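You operate a simulated robot arm through the tools that you are given. There is no shell and no other tool.

You run a simulated robot arm. Do the job below in one go: nothing can be reset, and whatever is moved stays where it is left.

TASK
Warm the dryer to 50 degrees or more, then shut the heater.
Fine: fresh slider open and blower on first, heater at WARM, never HOT; the blower stays on.

It is judged by the outcome, as a careful person would: the job done as asked, and still so three seconds after it is handed in. It fails if anything else is knocked over, pushed out of place, dropped, spilled or broken.

THE ROBOT
A 7-joint arm with a two-finger parallel gripper, fixed in place. Base frame: the origin is on the floor under the middle of its stand, x ahead of it, y to its left, z up; the work surface is at about z = 880. Units: mm, rad, N and s.
It reaches about 1247 mm from its shoulder. Its first joint turns from -2.304 to 2.304 rad. Payload 3.91 kg.
The tool frame sits at the grasp point between the pads (the TCP): z along the fingers, y along the line on which they close. The tips reach 30 mm beyond it. The gripper opens to 110 mm. The fingers are 20 mm wide and 10 mm thick; the gripper's body (48 by 112 mm) begins 55 mm behind the TCP.
Orientation is that of the tool frame in the base frame, as [roll, pitch, yaw] about the fixed x, y, z axes, in that order (R = Rz(yaw) Ry(pitch) Rx(roll)). With the fingers straight down and closing along the base's y, the tool's x points along the base's -x, its y along +y and its z along -z.

THE INTERFACE
- The arm moves only by the tool drive_tool. Its argument "series" is text: rows parted by semicolons, each of 7 numbers parted by spaces: the shift along the base's x, y, z in mm, then the turn, a rotation vector about the base's x, y, z in rad, then the gripper command, from -1 (fully open) to 1 (shut), values between in proportion. In form: dx dy dz ax ay az gripper; .... A call has 1 to 20 rows; each row shifts and turns the commanded pose from where the row before left it. Each row takes 0.2 s and may step no farther than 50 mm and 0.15 rad from the row before; otherwise, or with a gripper value out of range, the whole call is refused. A pose out of reach is approached as far as the arm can. The call stops where the force on the tool passes 50 N (or 10 N more than at its start, if that is more) or the arm is blocked; 0.2 s more then pass. Each finger travels about 108 mm/s and halts on what it meets, pressing with about 29 N; the grip force reading is that of the motor and also rises with nothing between the fingers. The clock runs only during rows and for 0.2 s after the last one: add rows that do not move to give the fingers time. It gives the time, the measured TCP pose, the force on the tool (base axes), the opening and the grip force at its end, in the units of the frame above (readings bear some noise), with the torque about the TCP (base axes, N m) and any sound that the robot's microphone picked up.
- Cameras (640 x 400 px; columns grow to the right, rows downward): "scene" is fixed at [48.8, 650.1, 1472.1]; the picture's right is [1.00, 0.08, 0.00], its down [0.07, -0.94, -0.33] and it looks along [-0.03, 0.33, -0.95] (base axes); focal length 214 px, centre (320, 200). "wrist" rides on the gripper at [72, 17, -103] in the tool frame; the picture's right is [-0.23, 0.97, 0.00], its down [-0.76, -0.18, -0.62] and it looks along [-0.61, -0.14, 0.78] (tool axes); focal length 222 px, centre (320, 200). There is no depth. A picture from a camera that has moved, and an enlarged one, comes with that camera's place and axes in the base frame and with its lens.
- snapshot(camera): a new picture of that camera. The clock stands still meanwhile.
- close_up(camera, box): a new picture of the part [left, top, right, bottom] of that camera's present view, enlarged. The clock stands still meanwhile.
- sign_off(): hands the job in; it is judged then, once.

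Places have to be worked out from the pictures, the camera data and where the tool is seen. Open the gripper and draw the arm clear of the work before you hand the job in, unless the task says otherwise.

The tools are called after "Call:" as a command line: name --argument value ..., lists and objects as JSON in quotes. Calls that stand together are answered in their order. drive_tool: Moves the arm, as the interface text tells. Its arguments: {"type":"object","properties":{"series":{"type":"string"}},"required":["series"]} The other tools are called the same way: snapshot (camera) takes a picture; close_up (camera, box) takes an enlarged picture of a part of a camera's view; sign_off () hands the job in.

At the start:

```text
clock: 0.0
ee_pos: [222.7, 520.2, 1280.7]
orientation: [-3.141, 0.0, -3.141]
wrist_force: [0.5, -0.3, -0.1]
moment: [-0.03, 0.04, -0.03]
gripper_width: 109.7
grasp_force: 0.0
```

scene: 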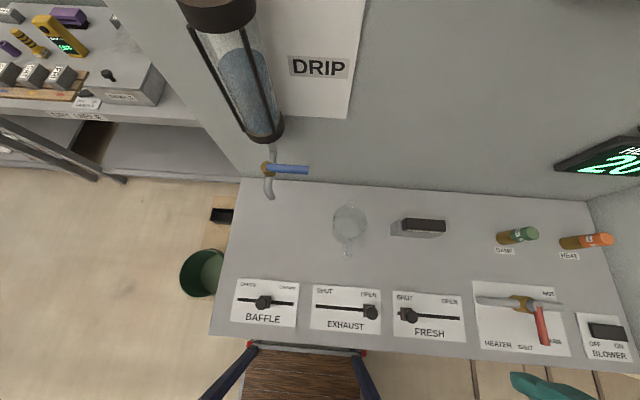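
wrist: 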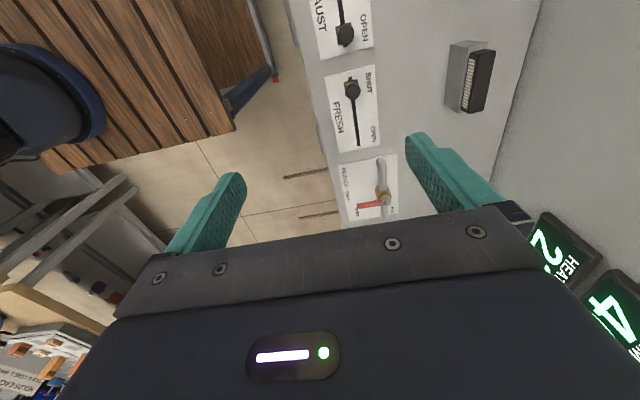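

I'll look closer at the control panel and displays before moving anything.

Call:
close_up --camera "scene" --box '[380, 260, 640, 400]'

Call:
close_up --camera "scene" --box '[210, 260, 480, 400]'

Call:
close_up --camera "scene" --box '[480, 120, 640, 270]'

Call:
close_up --camera "wrist" --box '[280, 0, 640, 230]'

```text
2.46 times, centred on (510, 330) of scene
camera zoom: at [48.8, 650.1, 1472.1], right [1.0, 0.08, 0.0], down [0.07, -0.94, -0.33], along [-0.03, 0.33, -0.95], focal length 528 px, centre (-148, -120)
```

zoom: 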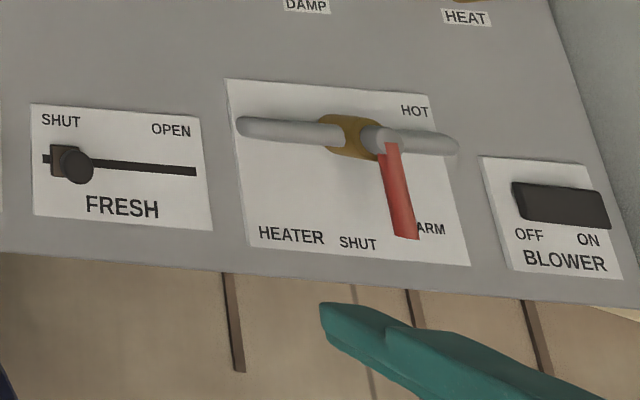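

```text
2.37 times, centred on (345, 330) of scene
camera zoom: at [48.8, 650.1, 1472.1], right [1.0, 0.08, 0.0], down [0.07, -0.94, -0.33], along [-0.03, 0.33, -0.95], focal length 508 px, centre (261, -108)
```

zoom: 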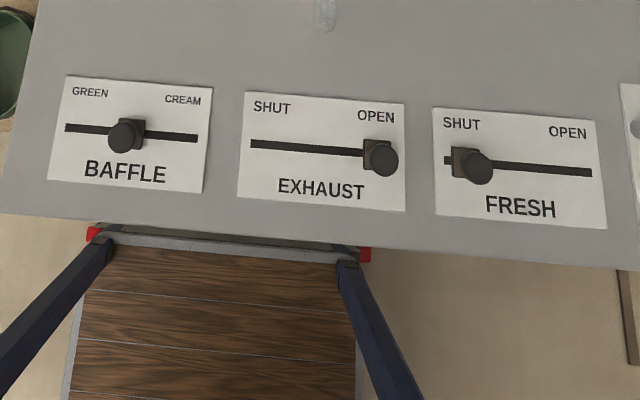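

```text
2.67 times, centred on (560, 195) of scene
camera zoom: at [48.8, 650.1, 1472.1], right [1.0, 0.08, 0.0], down [0.07, -0.94, -0.33], along [-0.03, 0.33, -0.95], focal length 572 px, centre (-320, 213)
```

zoom: 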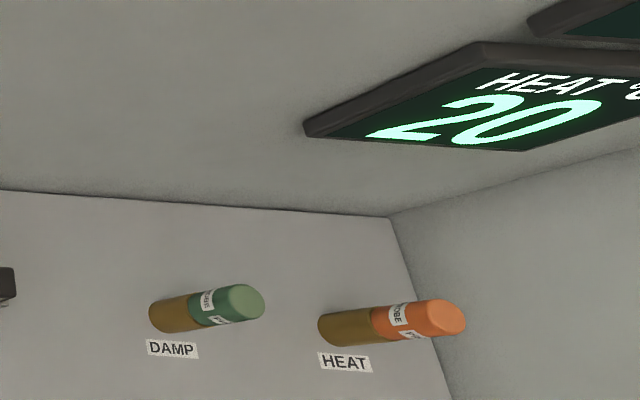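

```text
1.74 times, centred on (460, 115) of wrist
camera zoom: at [150.9, 535.6, 1384.3], right [0.23, 0.97, 0.0], down [0.76, -0.18, 0.62], along [0.61, -0.14, -0.78], focal length 386 px, centre (76, 348)
```

zoom: 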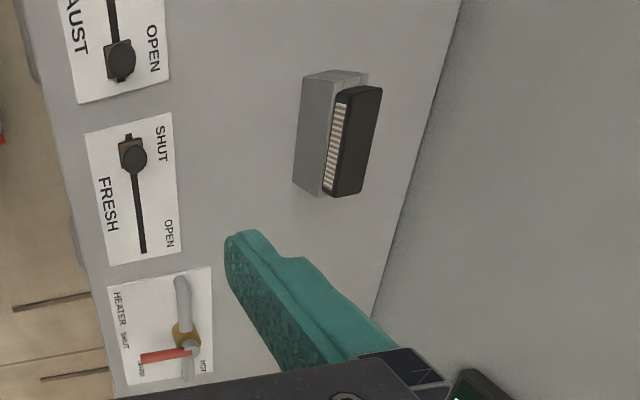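

The panel triangulates as horizontal at z≈880, with the FRESH slot running along x from about 246 to 400 at y≈577. I'll look closely at the valve, blower, probes and displays.

Call:
close_up --camera "scene" --box '[465, 275, 575, 365]'

Call:
close_up --camera "scene" --box '[570, 300, 640, 370]'

Call:
close_up --camera "scene" --box '[485, 215, 625, 275]'

Call:
close_up --camera "wrist" --box '[320, 130, 420, 230]'

Call:
close_up --camera "wrist" --box '[500, 180, 640, 400]'

```text
4.44 times, centred on (520, 320) of scene
camera zoom: at [48.8, 650.1, 1472.1], right [1.0, 0.08, 0.0], down [0.07, -0.94, -0.33], along [-0.03, 0.33, -0.95], focal length 953 px, centre (-569, -333)
```

zoom: 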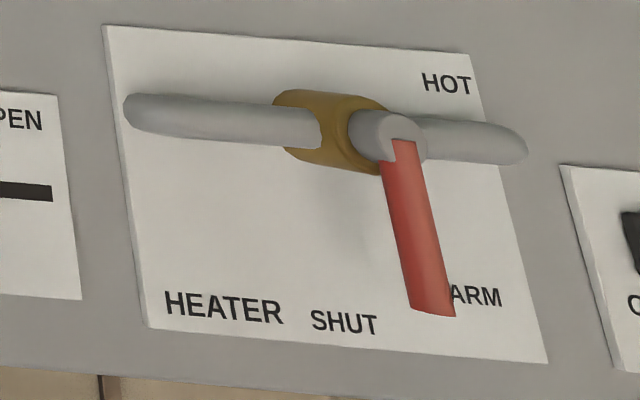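

```text
5.71 times, centred on (605, 335) of scene
camera zoom: at [48.8, 650.1, 1472.1], right [1.0, 0.08, 0.0], down [0.07, -0.94, -0.33], along [-0.03, 0.33, -0.95], focal length 1226 px, centre (-1309, -571)
```

zoom: 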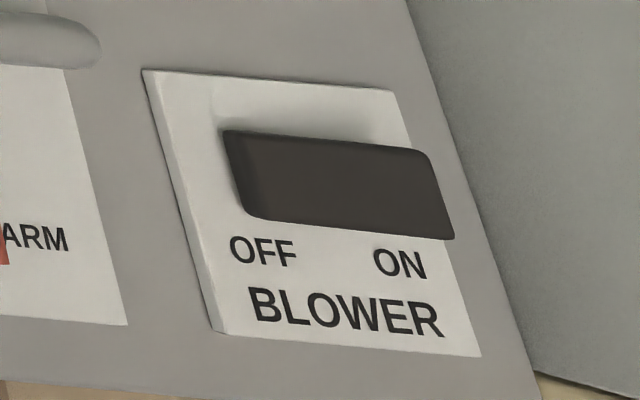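

```text
4.57 times, centred on (555, 245) of scene
camera zoom: at [48.8, 650.1, 1472.1], right [1.0, 0.08, 0.0], down [0.07, -0.94, -0.33], along [-0.03, 0.33, -0.95], focal length 980 px, centre (-754, -6)
```

zoom: 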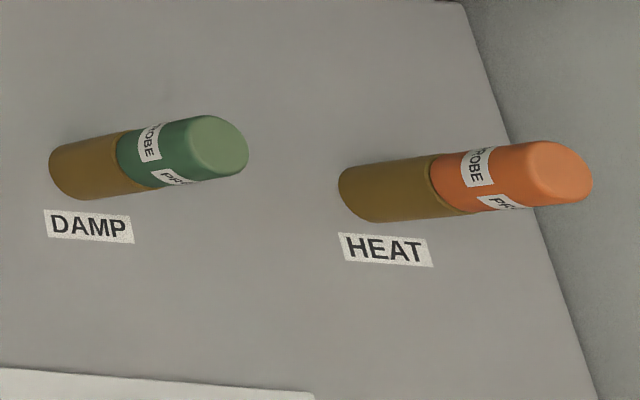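

```text
4.00 times, centred on (370, 180) of wrist
camera zoom: at [150.9, 535.6, 1384.3], right [0.23, 0.97, 0.0], down [0.76, -0.18, 0.62], along [0.61, -0.14, -0.78], focal length 888 px, centre (120, 280)
```

zoom: 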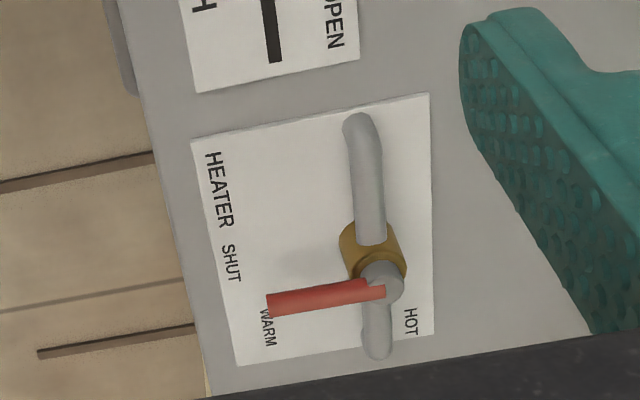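

```text
1.82 times, centred on (570, 290) of wrist
camera zoom: at [150.9, 535.6, 1384.3], right [0.23, 0.97, 0.0], down [0.76, -0.18, 0.62], along [0.61, -0.14, -0.78], focal length 404 px, centre (-134, 36)
```

zoom: 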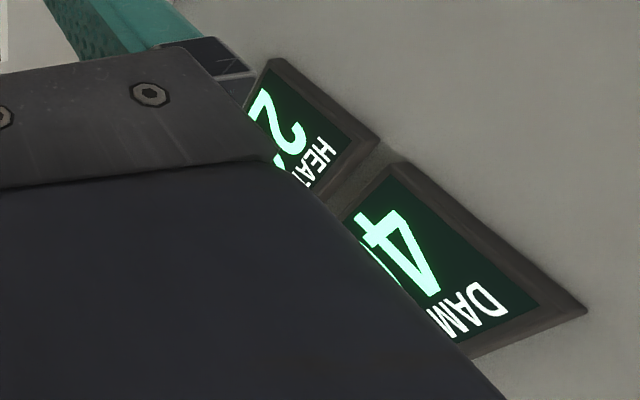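

The heater lever points along −y, perpendicular to its pipe, so it reads SHUT. The pivot is at about (556, 625, 925). The blower rocker is at about (735, 577, 893). First I'll close the gripper and come down to just left of the FRESH knob, whose top centre is at about (265, 577, 921).

Call:
drive_tool --series "0.8 8.1 -40 0 0 0 1; 0.8 8.1 -40 0 0 0 1; 0.8 8.1 -40 0 0 0 1; 0.8 8.1 -40 0 0 0 1; 0.8 8.1 -40 0 0 0 1; 0.8 8.1 -40 0 0 0 1; 0.5 8.2 -40 0 0 0 1; 0 0 0 0 0 0 1"

```text
clock: 1.8
ee_pos: [227.5, 577.0, 1000.8]
orientation: [-3.141, 0.001, -3.141]
wrist_force: [0.6, 1.0, -0.1]
moment: [0.0, -0.01, -0.02]
gripper_width: 0.0
grasp_force: 28.7
```

The gripper is shut at (227.5, 577, 1001), above the spot just left of the knob. I'll check the alignment before going down.

Call:
snapshot --camera "scene"

Call:
snapshot --camera "wrist"

```text
taken
```

scene: 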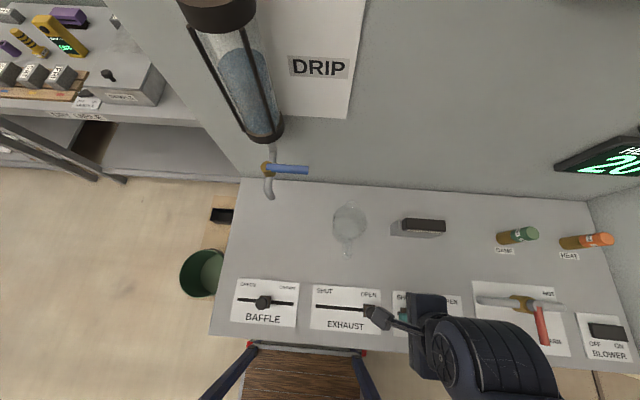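

```text
taken
camera wrist: at [155.8, 592.9, 1104.4], right [0.23, 0.97, 0.0], down [0.76, -0.18, 0.62], along [0.61, -0.14, -0.78], focal length 222 px, centre (320, 200)
```

wrist: 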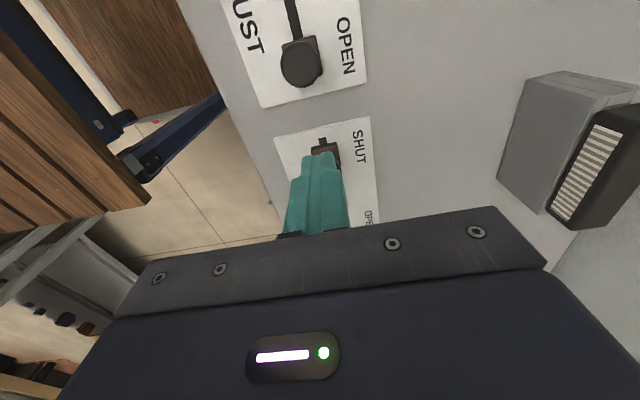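

Call:
close_up --camera "wrist" --box '[260, 90, 400, 240]'

Call:
close_up --camera "scene" --box '[350, 280, 470, 360]'

```text
2.67 times, centred on (330, 165) of wrist
camera zoom: at [155.8, 592.9, 1104.4], right [0.23, 0.97, 0.0], down [0.76, -0.18, 0.62], along [0.61, -0.14, -0.78], focal length 592 px, centre (293, 293)
```

zoom: 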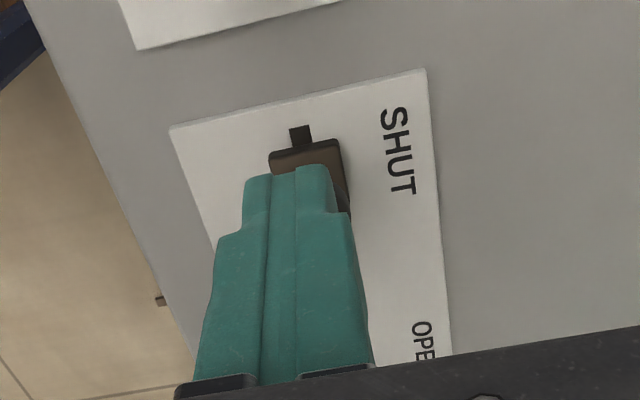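

```text
5.00 times, centred on (410, 320) of scene
camera zoom: at [48.8, 650.1, 1472.1], right [1.0, 0.08, 0.0], down [0.07, -0.94, -0.33], along [-0.03, 0.33, -0.95], focal length 1072 px, centre (-130, -400)
```

zoom: 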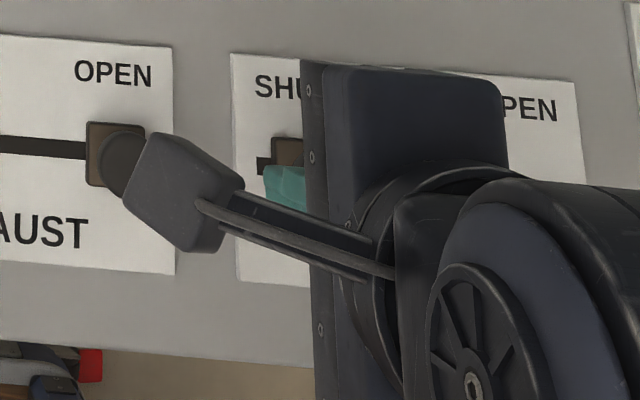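

The carriage's left edge is at x≈253 and the closed fingers reach x≈238, so they clear it. I'll go straight down to TCP z≈922, which puts the tips at about 892.

Call:
drive_tool --series "0 0 -26 0 0 0 1; 0 0 -26 0 0 0 1; 0 0 -16 0 0 0 1; 0 0 -10 0 0 0 1; 0 0 0 0 0 0 1"

```text
clock: 3.0
ee_pos: [226.8, 576.3, 922.9]
orientation: [-3.141, 0.001, -3.141]
wrist_force: [-0.1, -0.4, 0.1]
moment: [-0.01, -0.01, 0.02]
gripper_width: 0.0
grasp_force: 29.1
```

The descent met no contact. I'll now push the knob along +x towards OPEN in small steps.

Call:
drive_tool --series "8 0 0 0 0 0 1; 8 0 0 0 0 0 1; 8 0 0 0 0 0 1; 8 0 0 0 0 0 1; 8 0 0 0 0 0 1; 8 0 0 0 0 0 1; 8 0 0 0 0 0 1; 8 0 0 0 0 0 1; 8 0 0 0 0 0 1; 8 0 0 0 0 0 1; 8 0 0 0 0 0 1; 8 0 0 0 0 0 1; 8 0 0 0 0 0 1; 8 0 0 0 0 0 1; 0 0 0 0 0 0 1"

```text
clock: 6.2
ee_pos: [339.6, 576.4, 923.5]
orientation: [-3.14, 0.001, -3.14]
wrist_force: [1.0, -0.6, 0.6]
moment: [-0.02, 0.01, 0.0]
gripper_width: 0.2
grasp_force: 29.7
```

The TCP is at x=339.6 and the force is very low. I'll check that the knob is moving along with the fingers.

Call:
snapshot --camera "wrist"

Call:
close_up --camera "scene" --box '[350, 270, 510, 370]'

```text
taken
camera wrist: at [268.7, 592.2, 1026.3], right [0.23, 0.97, 0.0], down [0.76, -0.18, 0.62], along [0.61, -0.14, -0.78], focal length 222 px, centre (320, 200)
```

wrist: 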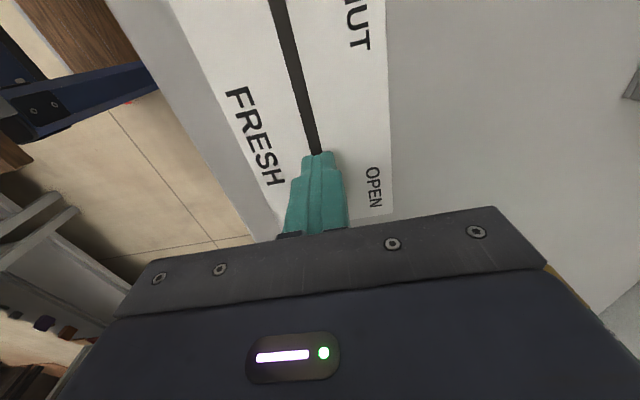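

```text
4.00 times, centred on (430, 320) of scene
camera zoom: at [48.8, 650.1, 1472.1], right [1.0, 0.08, 0.0], down [0.07, -0.94, -0.33], along [-0.03, 0.33, -0.95], focal length 858 px, centre (-120, -280)
```

zoom: 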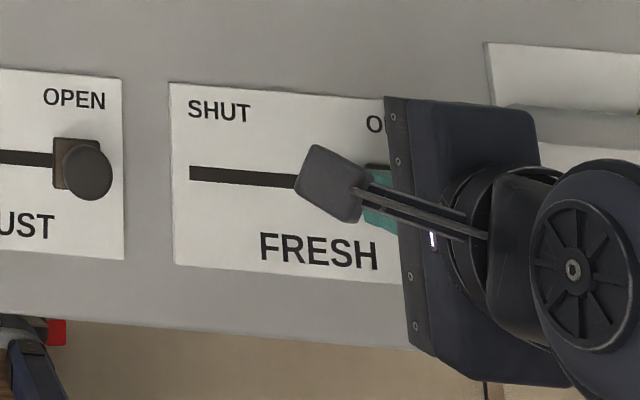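

The SHUT end of the slot is now empty, so the knob has moved. I'll keep pushing gently until it meets the end stop.

Call:
drive_tool --series "4 0 0 0 0 0 1; 4 0 0 0 0 0 1; 4 0 0 0 0 0 1; 4 0 0 0 0 0 1; 3 0 0 0 0 0 1; 3 0 0 0 0 0 1; 3 0 0 0 0 0 1; 0 0 0 0 0 0 1"

```text
clock: 7.5
ee_pos: [351.8, 576.9, 922.6]
orientation: [-3.14, -0.006, -3.135]
wrist_force: [-14.1, -1.9, 2.1]
moment: [-0.12, 0.09, -0.06]
gripper_width: 0.0
grasp_force: 28.9
stopped in row 6: the force on the tool passed its limit at 54 N (the readings are from after the stop); the commanded pose is now the measured one
```

The knob reached its end stop at TCP x≈352, close to my prediction of 354. I'll back off in −x, rise clear, and look.

Call:
drive_tool --series "-8 0 0 0 0 0 1; -10 0 0 0 0 0 1; 0 0 30 0 0 0 1; 0 0 40 0 0 0 1; 0 0 50 0 0 0 1; -40 0 30 0 0 0 1; -50 0 0 0 0 0 1; -50 0 0 0 0 0 1; 0 0 0 0 0 0 1"

Call:
snapshot --camera "scene"

Call:
snapshot --camera "wrist"

```text
clock: 9.5
ee_pos: [196.3, 578.0, 1072.0]
orientation: [-3.14, -0.006, -3.135]
wrist_force: [0.9, -0.6, 0.2]
moment: [-0.02, 0.0, -0.03]
gripper_width: 0.0
grasp_force: 29.0
```

```text
taken
```

scene: 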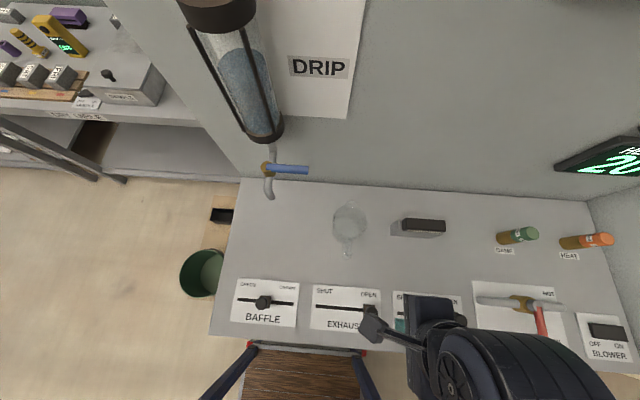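

```text
taken
camera wrist: at [125.4, 593.2, 1175.5], right [0.22, 0.97, 0.0], down [0.77, -0.17, 0.62], along [0.6, -0.14, -0.78], focal length 222 px, centre (320, 200)
```

wrist: 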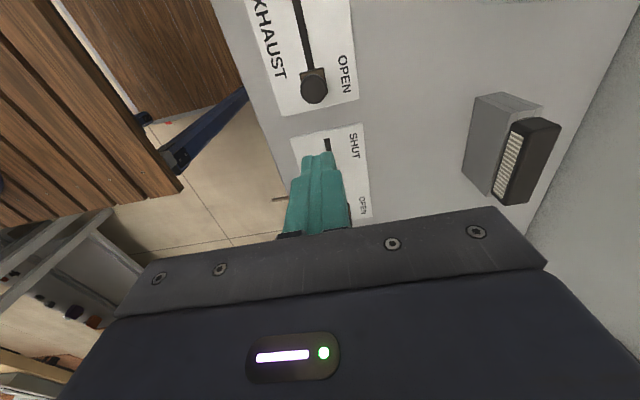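

The arm blocks the scene view of FRESH. I'll rise and travel over towards the valve and blower so I can see everything from above.

Call:
drive_tool --series "0 0 45 0 0 0 1; 30 0 35 0 0 0 1; 50 0 0 0 0 0 1; 50 0 0 0 0 0 1; 50 0 0 0 0 0 1; 50 0 0 0 0 0 1; 50 0 0 0 0 0 1; 0 0 0 0 0 0 1"

Call:
snapshot --camera "scene"

Call:
snapshot --camera "wrist"

```text
clock: 11.3
ee_pos: [473.3, 575.8, 1152.4]
orientation: [-3.137, -0.004, -3.135]
wrist_force: [-0.1, 0.1, -1.0]
moment: [0.0, -0.02, 0.03]
gripper_width: 0.3
grasp_force: 28.4
```

```text
taken
```

scene: 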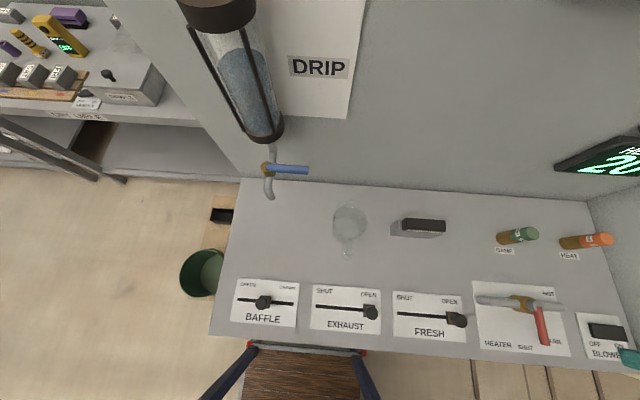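

```text
taken
camera wrist: at [402.6, 592.0, 1256.1], right [0.22, 0.97, 0.0], down [0.77, -0.17, 0.62], along [0.6, -0.14, -0.78], focal length 222 px, centre (320, 200)
```

wrist: 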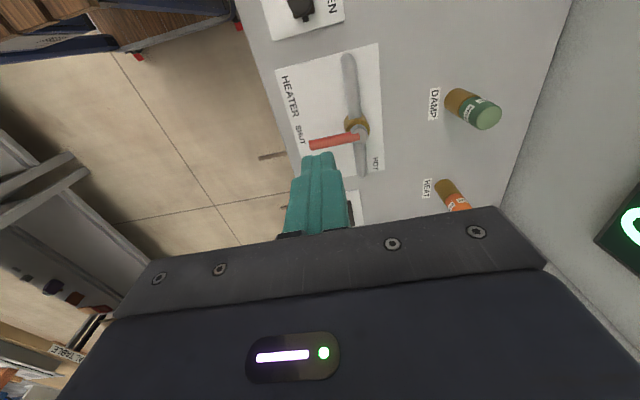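

FRESH now shows at OPEN. I'll move above the blower at a safe height so the wrist camera can see the rocker.

Call:
drive_tool --series "45 0 -10 0 0 0 1; 45 0 -10 0 0 0 1; 45 0 -10 0 0 0 1; 45 0 -10 0 0 0 1; 20 0 -10 0 0 0 1; 0 0 0 0 0 0 1"

Call:
snapshot --camera "wrist"

Call:
snapshot --camera "scene"

```text
clock: 12.7
ee_pos: [675.4, 576.9, 1101.7]
orientation: [-3.141, -0.005, -3.137]
wrist_force: [-0.7, 0.6, 0.0]
moment: [0.0, -0.02, 0.03]
gripper_width: 0.2
grasp_force: 28.6
```

```text
taken
camera wrist: at [604.6, 593.1, 1205.4], right [0.22, 0.97, 0.0], down [0.77, -0.17, 0.62], along [0.6, -0.14, -0.79], focal length 222 px, centre (320, 200)
```

wrist: 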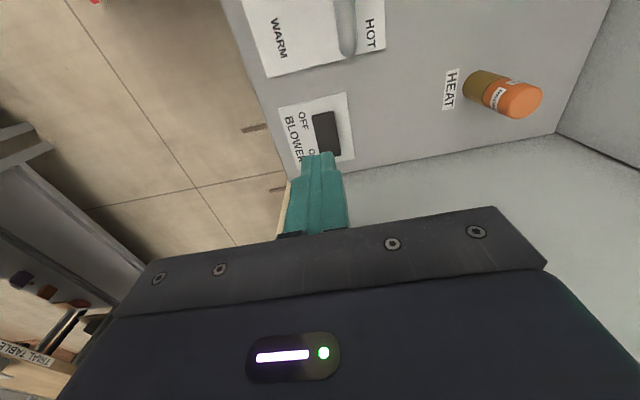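

```text
taken
```

scene: 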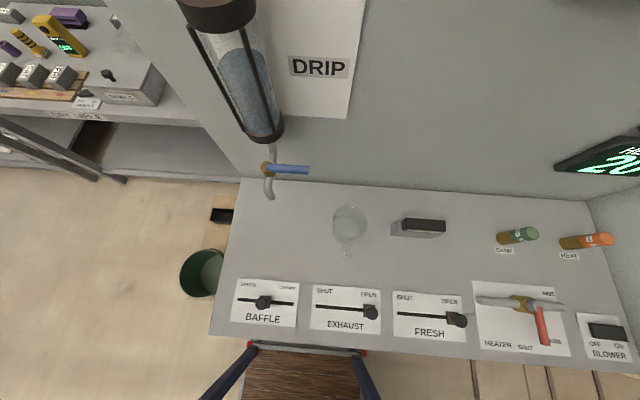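

Call:
close_up --camera "wrist" --box '[260, 80, 380, 180]'

Call:
close_up --camera "wrist" --box '[260, 60, 640, 300]'

```text
4.00 times, centred on (320, 130) of wrist
camera zoom: at [604.6, 593.1, 1205.4], right [0.22, 0.97, 0.0], down [0.77, -0.17, 0.62], along [0.6, -0.14, -0.79], focal length 888 px, centre (320, 480)
```

zoom: 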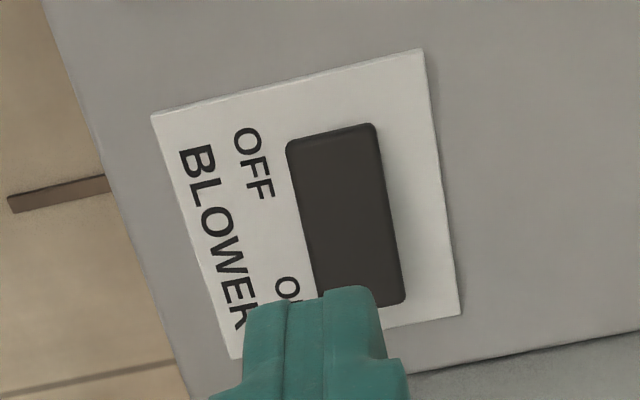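

```text
1.67 times, centred on (450, 180) of wrist
camera zoom: at [604.6, 593.1, 1205.4], right [0.22, 0.97, 0.0], down [0.77, -0.17, 0.62], along [0.6, -0.14, -0.79], focal length 370 px, centre (103, 233)
```

zoom: 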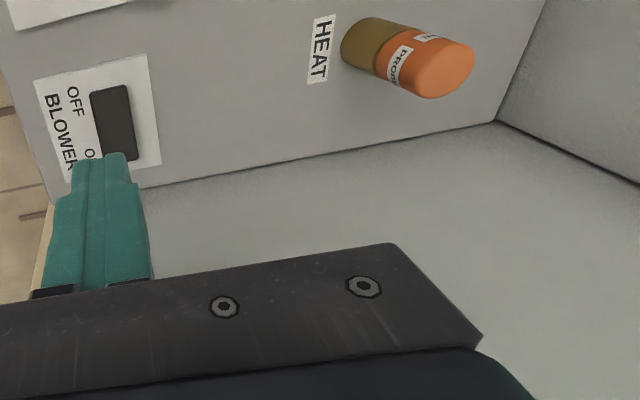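

The rocker spans x≈699–763 at y≈575, the ON end is the +x one, and the right wall stands at x≈807. I'll tilt the tool 0.25 rad so the hand leans away from the wall, then hover over the ON end.

Call:
drive_tool --series "0 0 0 0 -0.125 0 1; 0 0 0 0 -0.125 0 1; 20 0 -35 0 0 0 1; 20 0 -35 0 0 0 1; 20 -1 -35 0 0 0 1; 12 -1 -35 0 0 0 1; 0 0 0 0 0 0 1"

Call:
snapshot --camera "wrist"

Call:
snapshot --camera "scene"

```text
clock: 14.3
ee_pos: [748.8, 575.6, 962.8]
orientation: [-3.14, 0.246, -3.136]
wrist_force: [0.4, 0.6, -0.1]
moment: [0.03, 0.0, 0.03]
gripper_width: 0.2
grasp_force: 29.4
```

```text
taken
camera wrist: at [653.5, 591.1, 1044.8], right [0.22, 0.97, 0.05], down [0.59, -0.17, 0.79], along [0.78, -0.14, -0.61], focal length 222 px, centre (320, 200)
```

wrist: 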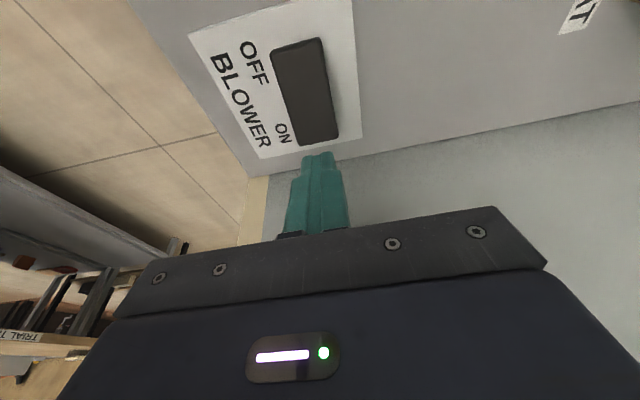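

```text
taken
```

scene: 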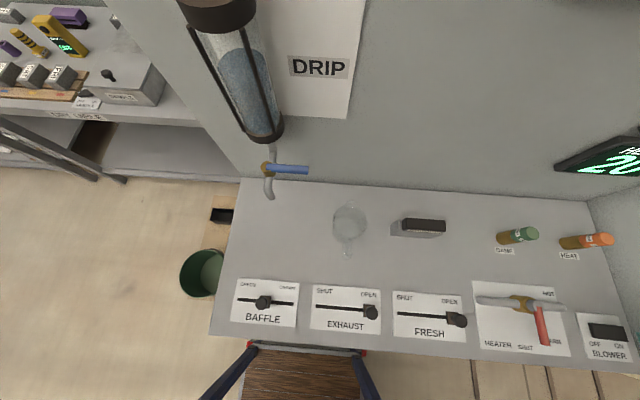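

The tip is over the ON end of the rocker, slightly too far in +x, so I'll shift 4 mm back. Then I'll go down and press in small steps.

Call:
drive_tool --series "-4 -1 0 0 0 0 1; 0 0 -14 0 0 0 1; 0 0 -10 0 0 0 1; 0 0 -4 0 0 0 1; 0 0 -3 0 0 0 1; 0 0 -3 0 0 0 1; 0 0 -3 0 0 0 1; 0 0 -3 0 0 0 1"

```text
clock: 15.9
ee_pos: [745.5, 574.8, 931.9]
orientation: [3.139, 0.251, -3.139]
wrist_force: [0.3, 1.0, 11.2]
moment: [0.01, 0.04, -0.03]
gripper_width: 0.0
grasp_force: 29.2
stopped in row 7: the force on the tool passed its limit at 56 N (the readings are from after the stop); the commanded pose is now the measured one
```

A force of 56 N stopped the press at TCP z≈932. I'll lift a little and check whether the rocker flipped.

Call:
drive_tool --series "0 0 15 0 0 0 1; 0 0 25 0 0 0 1; 0 0 0 0 0 0 1"

Call:
snapshot --camera "wrist"

Call:
close_up --camera "scene" --box '[570, 300, 640, 370]'

```text
clock: 16.7
ee_pos: [744.2, 574.9, 971.5]
orientation: [3.14, 0.249, -3.139]
wrist_force: [0.4, 1.1, -0.3]
moment: [0.02, -0.03, -0.04]
gripper_width: 0.0
grasp_force: 28.5
```

```text
taken
camera wrist: at [650.3, 590.7, 1053.6], right [0.22, 0.97, 0.06], down [0.59, -0.18, 0.79], along [0.78, -0.14, -0.61], focal length 222 px, centre (320, 200)
```

wrist: 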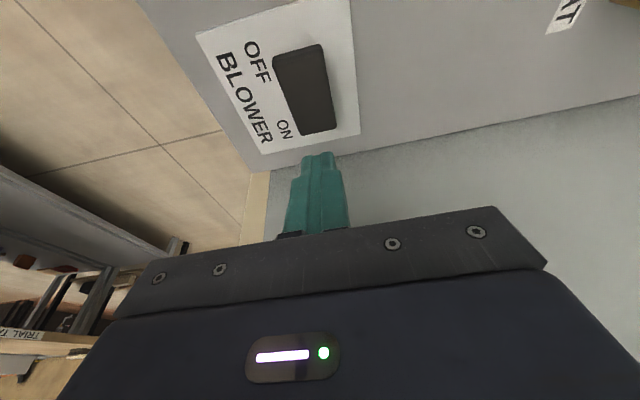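

```text
5.71 times, centred on (605, 335) of scene
camera zoom: at [48.8, 650.1, 1472.1], right [1.0, 0.08, 0.0], down [0.07, -0.94, -0.33], along [-0.03, 0.33, -0.95], focal length 1226 px, centre (-1309, -571)
```

zoom: 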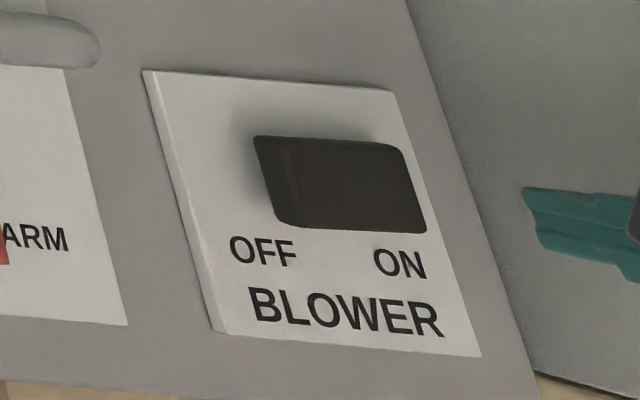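

The rocker flipped: the OFF end now stands up and the ON end is down, so the blower is on. Next I'll rise, undo the tilt, and yaw +90° so the fingers close along x. That puts me above the heater lever at about (553, 560).

Call:
drive_tool --series "0 0 45 0 0.125 0 1; 0 0 45 0 0.125 0 1; 0 0 40 0 0 0 1; -19 -1.5 0 0 0 0.15 0; -19 -1.5 0 0 0 0.15 0; -19 -1.5 0 0 0 0.15 0; -19 -1.5 0 0 0 0.15 0; -19 -1.5 0 0 0 0.15 0; -19 -1.5 0 0 0 0.15 0; -19 -1.5 0 0 0 0.15 0; -19 -1.5 0 0 0 0.15 0; -19 -1.5 0 0 0 0.15 0; -19 -1.5 0 0 0 0.15 0; 0 0 0 0 0 0.07 0; 0 0 0 0 0 0 0; 0 0 0 0 0 0 0"

Call:
snapshot --camera "wrist"

Call:
snapshot --camera "scene"

```text
clock: 20.1
ee_pos: [555.3, 560.3, 1102.1]
orientation: [3.139, 0.0, -1.566]
wrist_force: [-0.2, 0.0, 0.0]
moment: [-0.03, -0.01, -0.02]
gripper_width: 55.0
grasp_force: 0.0
```

```text
taken
camera wrist: at [539.4, 486.7, 1205.1], right [-0.97, 0.22, 0.0], down [0.18, 0.76, 0.62], along [0.14, 0.61, -0.78], focal length 222 px, centre (320, 200)
```

wrist: 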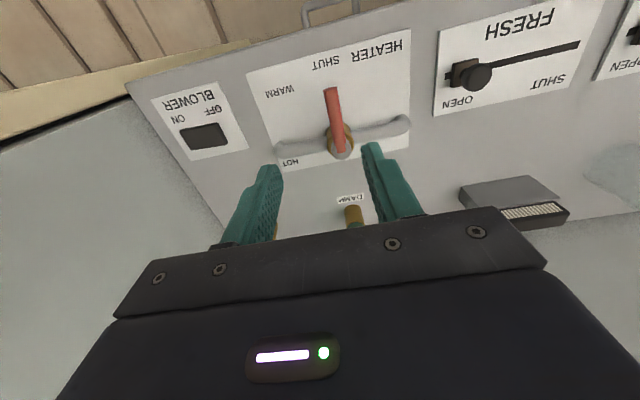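

```text
taken
```

scene: 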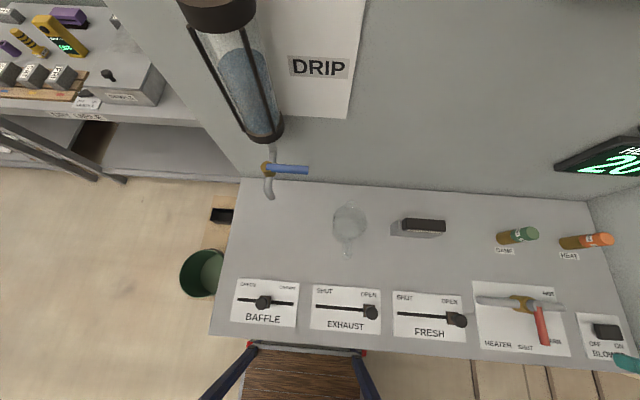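

Call:
close_up --camera "wrist" --box '[240, 30, 420, 180]'

Call:
close_up --camera "scene" --box '[545, 125, 640, 185]'

```text
2.67 times, centred on (330, 105) of wrist
camera zoom: at [539.4, 486.7, 1205.1], right [-0.97, 0.22, 0.0], down [0.18, 0.76, 0.62], along [0.14, 0.61, -0.78], focal length 592 px, centre (293, 453)
```

zoom: 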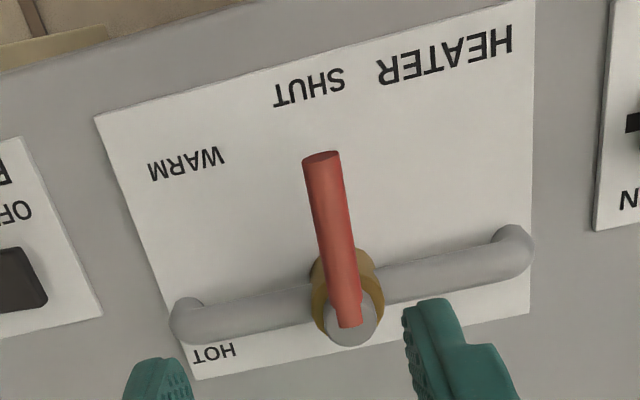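

```text
6.67 times, centred on (592, 155) of scene
camera zoom: at [48.8, 650.1, 1472.1], right [1.0, 0.08, 0.0], down [0.07, -0.94, -0.33], along [-0.03, 0.33, -0.95], focal length 1430 px, centre (-1497, 500)
```

zoom: 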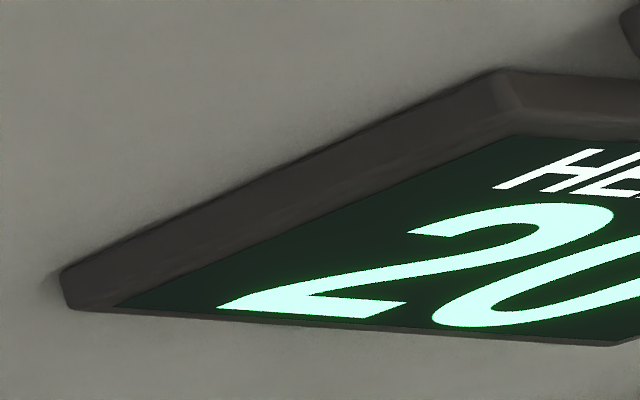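

The lever rod runs from the hub at about (543, 622) to its tip at about (540, 546), at z≈937. The WARM label lies about 42° round from SHUT and HOT about 90–105°. I'll come down with the fingers straddling the rod at y≈561, about 61 mm from the pivot.

Call:
drive_tool --series "-7 0.5 -40 0 0 0 0; -6.5 0.5 -40 0 0 0 0; 0 0 -35 0 0 0 0; 0 0 -25 0 0 0 0; 0 0 0 0 0 0 0"

Call:
snapshot --camera "wrist"

Call:
close_up --camera "scene" --box '[460, 260, 620, 370]'

```text
clock: 21.3
ee_pos: [542.2, 560.4, 960.9]
orientation: [3.141, 0.0, -1.57]
wrist_force: [-0.5, -0.1, 0.5]
moment: [0.0, 0.03, 0.0]
gripper_width: 54.9
grasp_force: 0.0
```

```text
taken
camera wrist: at [525.9, 487.7, 1064.7], right [-0.97, 0.22, 0.0], down [0.18, 0.76, 0.62], along [0.14, 0.61, -0.78], focal length 222 px, centre (320, 200)
```

wrist: 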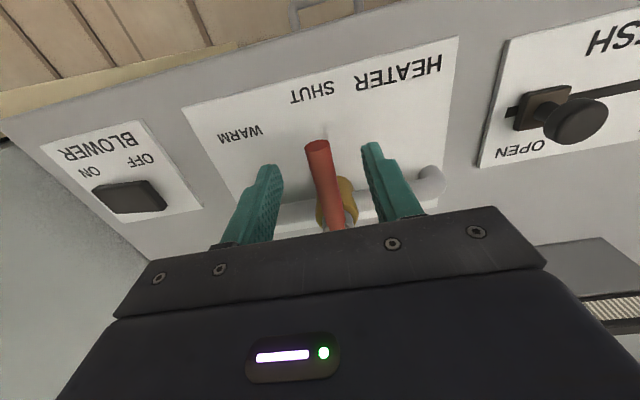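

```text
3.64 times, centred on (540, 315) of scene
camera zoom: at [48.8, 650.1, 1472.1], right [1.0, 0.08, 0.0], down [0.07, -0.94, -0.33], along [-0.03, 0.33, -0.95], focal length 780 px, centre (-480, -218)
```

zoom: 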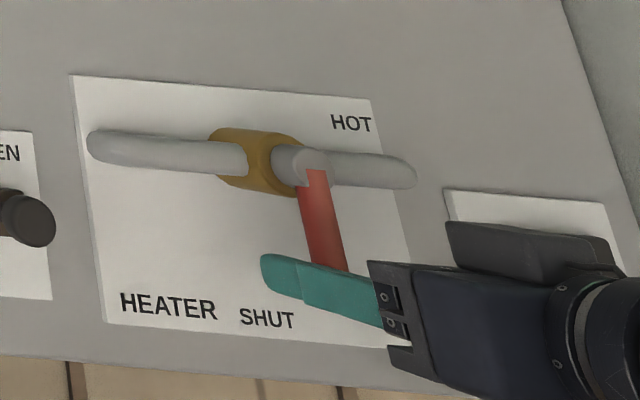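

The rod sits centred between the open fingers. I'll go down the last 26 mm and close on it.

Call:
drive_tool --series "0 0 -14 0 0 0 0; 0 0 -12 0 0 0 0; 0 0 0 0 0 0 0.3; 0 0 0 0 0 0 0.7; 0 0 0 0 0 0 1; 0 0 0 0 0 0 1; 0 0 0 0 0 0 1"

Call:
snapshot --camera "wrist"

Call:
snapshot --camera "scene"

```text
clock: 22.9
ee_pos: [540.7, 560.5, 935.2]
orientation: [3.138, -0.002, -1.566]
wrist_force: [-8.4, -0.8, -3.7]
moment: [0.02, -0.02, 0.45]
gripper_width: 15.5
grasp_force: 44.6
```

```text
taken
camera wrist: at [525.1, 487.4, 1038.4], right [-0.97, 0.22, 0.0], down [0.18, 0.76, 0.62], along [0.14, 0.61, -0.78], focal length 222 px, centre (320, 200)
```

wrist: 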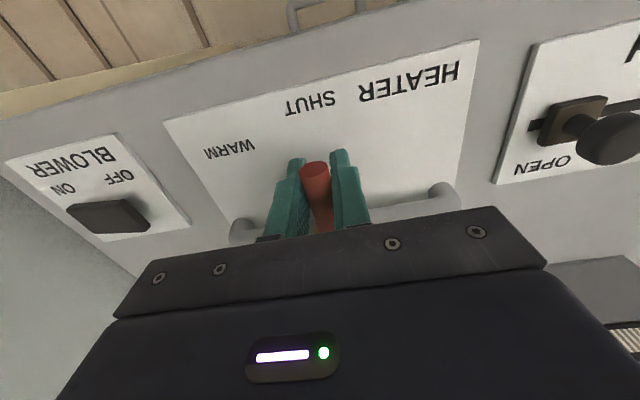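

```text
taken
```

scene: 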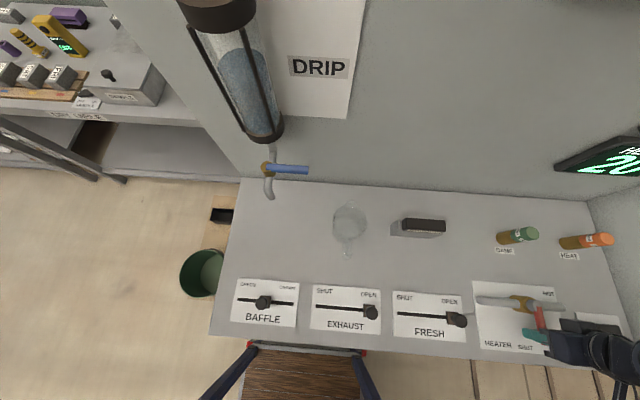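

The rod is gripped at 15.5 mm and the heat still reads 20. I'll swing the lever about its pivot towards WARM, roughly 37° in small steps with the yaw following, then check.

Call:
drive_tool --series "8 0.5 0 0 0 0.131 1; 7.8 1.6 0 0 0 0.131 1; 7.5 2.6 0 0 0 0.131 1; 7.2 3.5 0 0 0 0.131 1; 6.6 4.4 0 0 0 0.131 1; 0 0 0 0 0 0 1"

Call:
snapshot --camera "wrist"

Call:
snapshot --camera "scene"

```text
clock: 24.3
ee_pos: [576.9, 574.1, 936.9]
orientation: [3.137, -0.001, -0.909]
wrist_force: [-18.7, 1.4, -6.8]
moment: [0.3, 0.19, 0.8]
gripper_width: 15.4
grasp_force: 45.0
```

```text
taken
camera wrist: at [609.5, 505.4, 1038.3], right [-0.91, -0.42, 0.0], down [-0.33, 0.71, 0.62], along [-0.26, 0.56, -0.78], focal length 222 px, centre (320, 200)
```

wrist: 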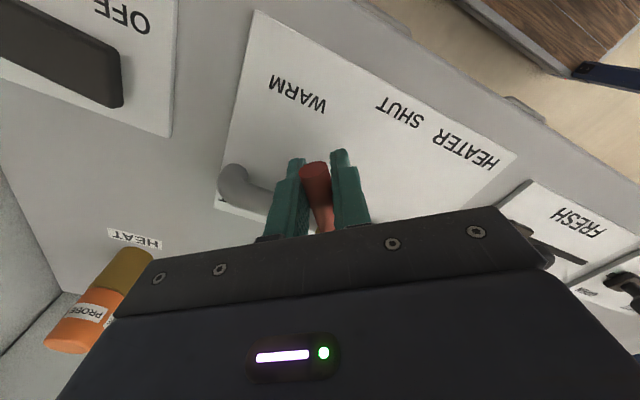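

```text
taken
```

scene: 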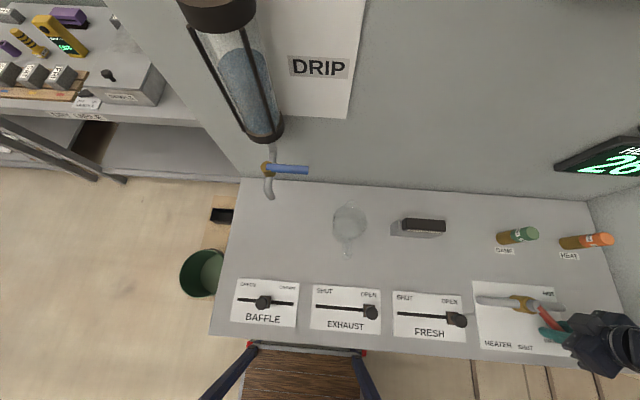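

The display has already started to rise. I'll zoom in to read it.

Call:
close_up --camera "scene" --box '[545, 125, 640, 185]'

Call:
close_up --camera "scene" --box '[460, 270, 620, 370]'

```text
6.67 times, centred on (592, 155) of scene
camera zoom: at [48.8, 650.1, 1472.1], right [1.0, 0.08, 0.0], down [0.07, -0.94, -0.33], along [-0.03, 0.33, -0.95], focal length 1430 px, centre (-1497, 500)
```

zoom: 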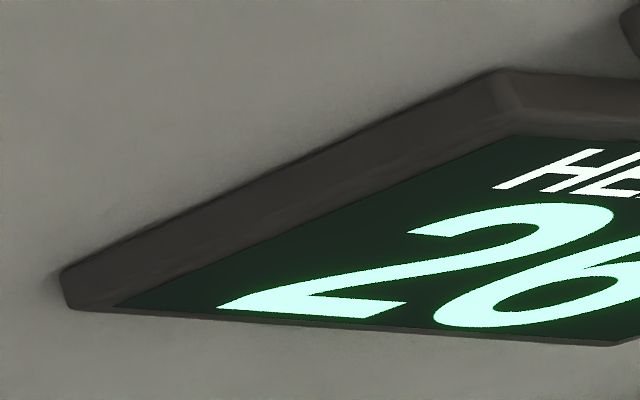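

```text
4.00 times, centred on (540, 320) of scene
camera zoom: at [48.8, 650.1, 1472.1], right [1.0, 0.08, 0.0], down [0.07, -0.94, -0.33], along [-0.03, 0.33, -0.95], focal length 858 px, centre (-560, -280)
```

zoom: 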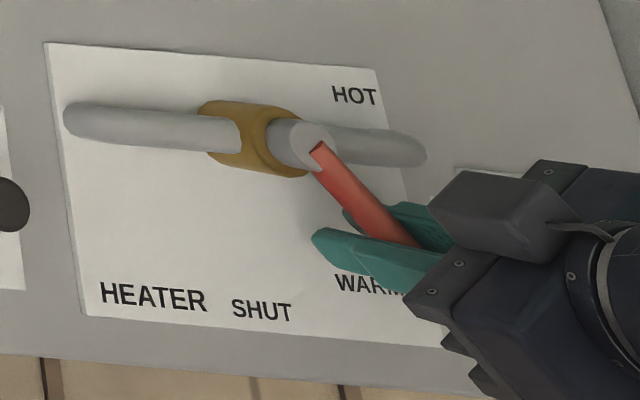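

The heat reads 26 °C and the lever points at WARM, about 38° round. I'll hold here for about a second and re-read to get the heating rate.

Call:
drive_tool --series "0 0 0 0 0 0 1; 0 0 0 0 0 0 1; 0 0 0 0 0 0 1; 0 0 0 0 0 0 1"

Call:
close_up --camera "scene" --box '[545, 125, 640, 185]'

```text
clock: 25.3
ee_pos: [577.5, 573.4, 935.3]
orientation: [3.139, 0.0, -0.911]
wrist_force: [-23.4, 6.0, -9.0]
moment: [0.03, 0.01, 0.9]
gripper_width: 15.5
grasp_force: 44.5
```

```text
6.67 times, centred on (592, 155) of scene
camera zoom: at [48.8, 650.1, 1472.1], right [1.0, 0.08, 0.0], down [0.07, -0.94, -0.33], along [-0.03, 0.33, -0.95], focal length 1430 px, centre (-1497, 500)
```

zoom: 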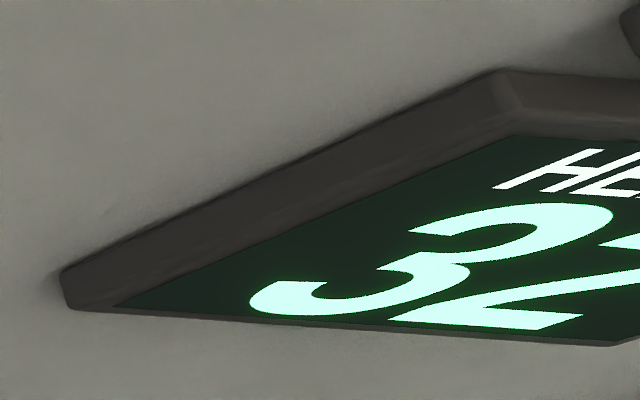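

It reads 32 °C, so it's rising about 6 °C per second. I'll hold another 2 s or so and re-read.

Call:
drive_tool --series "0 0 0 0 0 0 1; 0 0 0 0 0 0 1; 0 0 0 0 0 0 1; 0 0 0 0 0 0 1; 0 0 0 0 0 0 1; 0 0 0 0 0 0 1; 0 0 0 0 0 0 1; 0 0 0 0 0 0 1; 0 0 0 0 0 0 1"

Call:
close_up --camera "scene" --box '[545, 125, 640, 185]'

```text
clock: 27.3
ee_pos: [577.5, 573.1, 934.9]
orientation: [3.14, 0.0, -0.914]
wrist_force: [-24.5, 7.0, -10.1]
moment: [0.02, -0.05, 0.88]
gripper_width: 15.4
grasp_force: 44.8
```

```text
6.67 times, centred on (592, 155) of scene
camera zoom: at [48.8, 650.1, 1472.1], right [1.0, 0.08, 0.0], down [0.07, -0.94, -0.33], along [-0.03, 0.33, -0.95], focal length 1430 px, centre (-1497, 500)
```

zoom: 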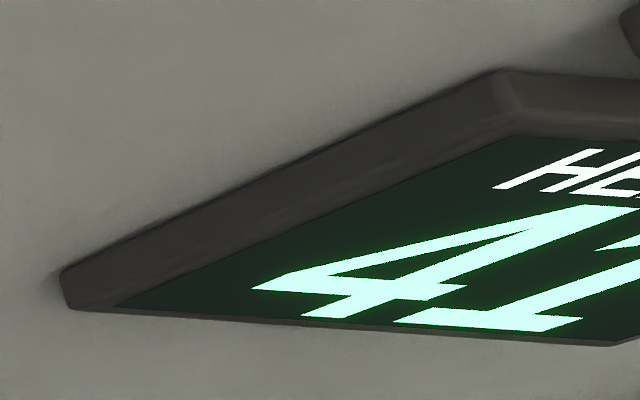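

It reads 41 °C and the rate is easing, levelling off towards about 59. I'll keep holding at WARM for about 3.8 s more.

Call:
drive_tool --series "0 0 0 0 0 0 1; 0 0 0 0 0 0 1; 0 0 0 0 0 0 1; 0 0 0 0 0 0 1; 0 0 0 0 0 0 1; 0 0 0 0 0 0 1; 0 0 0 0 0 0 1; 0 0 0 0 0 0 1; 0 0 0 0 0 0 1; 0 0 0 0 0 0 1; 0 0 0 0 0 0 1; 0 0 0 0 0 0 1; 0 0 0 0 0 0 1; 0 0 0 0 0 0 1; 0 0 0 0 0 0 1; 0 0 0 0 0 0 1; 0 0 0 0 0 0 1; 0 0 0 0 0 0 1"

Call:
close_up --camera "scene" --box '[545, 125, 640, 185]'

Call:
snapshot --camera "wrist"

```text
clock: 31.1
ee_pos: [577.8, 573.8, 935.7]
orientation: [3.14, 0.0, -0.912]
wrist_force: [-19.7, 0.7, -4.2]
moment: [-0.05, -0.07, 0.83]
gripper_width: 15.7
grasp_force: 45.0
```

```text
6.67 times, centred on (592, 155) of scene
camera zoom: at [48.8, 650.1, 1472.1], right [1.0, 0.08, 0.0], down [0.07, -0.94, -0.33], along [-0.03, 0.33, -0.95], focal length 1430 px, centre (-1497, 500)
```

zoom: 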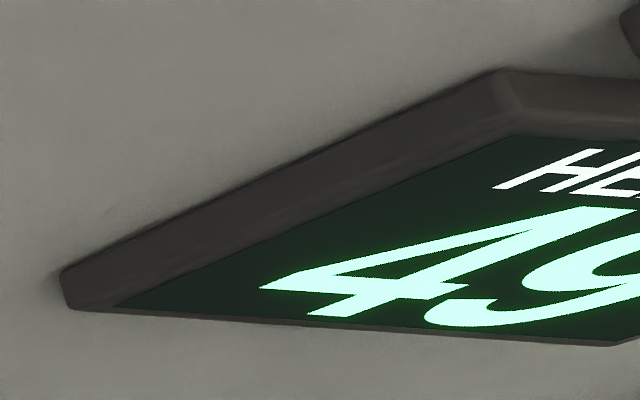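

```text
taken
camera wrist: at [609.7, 505.2, 1038.6], right [-0.91, -0.42, 0.0], down [-0.32, 0.71, 0.62], along [-0.26, 0.57, -0.78], focal length 222 px, centre (320, 200)
```

wrist: 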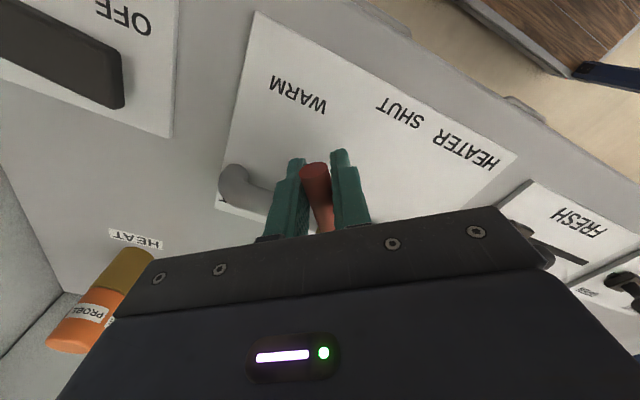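

It reads 49 °C, not quite there. I'll hold for another 4 s.

Call:
drive_tool --series "0 0 0 0 0 0 1; 0 0 0 0 0 0 1; 0 0 0 0 0 0 1; 0 0 0 0 0 0 1; 0 0 0 0 0 0 1; 0 0 0 0 0 0 1; 0 0 0 0 0 0 1; 0 0 0 0 0 0 1; 0 0 0 0 0 0 1; 0 0 0 0 0 0 1; 0 0 0 0 0 0 1; 0 0 0 0 0 0 1; 0 0 0 0 0 0 1; 0 0 0 0 0 0 1; 0 0 0 0 0 0 1; 0 0 0 0 0 0 1; 0 0 0 0 0 0 1; 0 0 0 0 0 0 1; 0 0 0 0 0 0 1; 0 0 0 0 0 0 1"

Call:
close_up --camera "scene" --box '[545, 125, 640, 185]'

```text
clock: 35.3
ee_pos: [577.7, 573.3, 935.1]
orientation: [3.141, 0.0, -0.914]
wrist_force: [-13.4, -5.1, -3.1]
moment: [0.0, -0.08, 0.84]
gripper_width: 15.3
grasp_force: 45.4
```

```text
6.67 times, centred on (592, 155) of scene
camera zoom: at [48.8, 650.1, 1472.1], right [1.0, 0.08, 0.0], down [0.07, -0.94, -0.33], along [-0.03, 0.33, -0.95], focal length 1430 px, centre (-1497, 500)
```

zoom: 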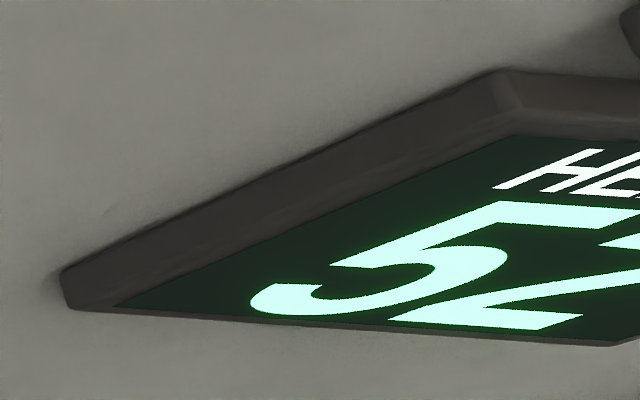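

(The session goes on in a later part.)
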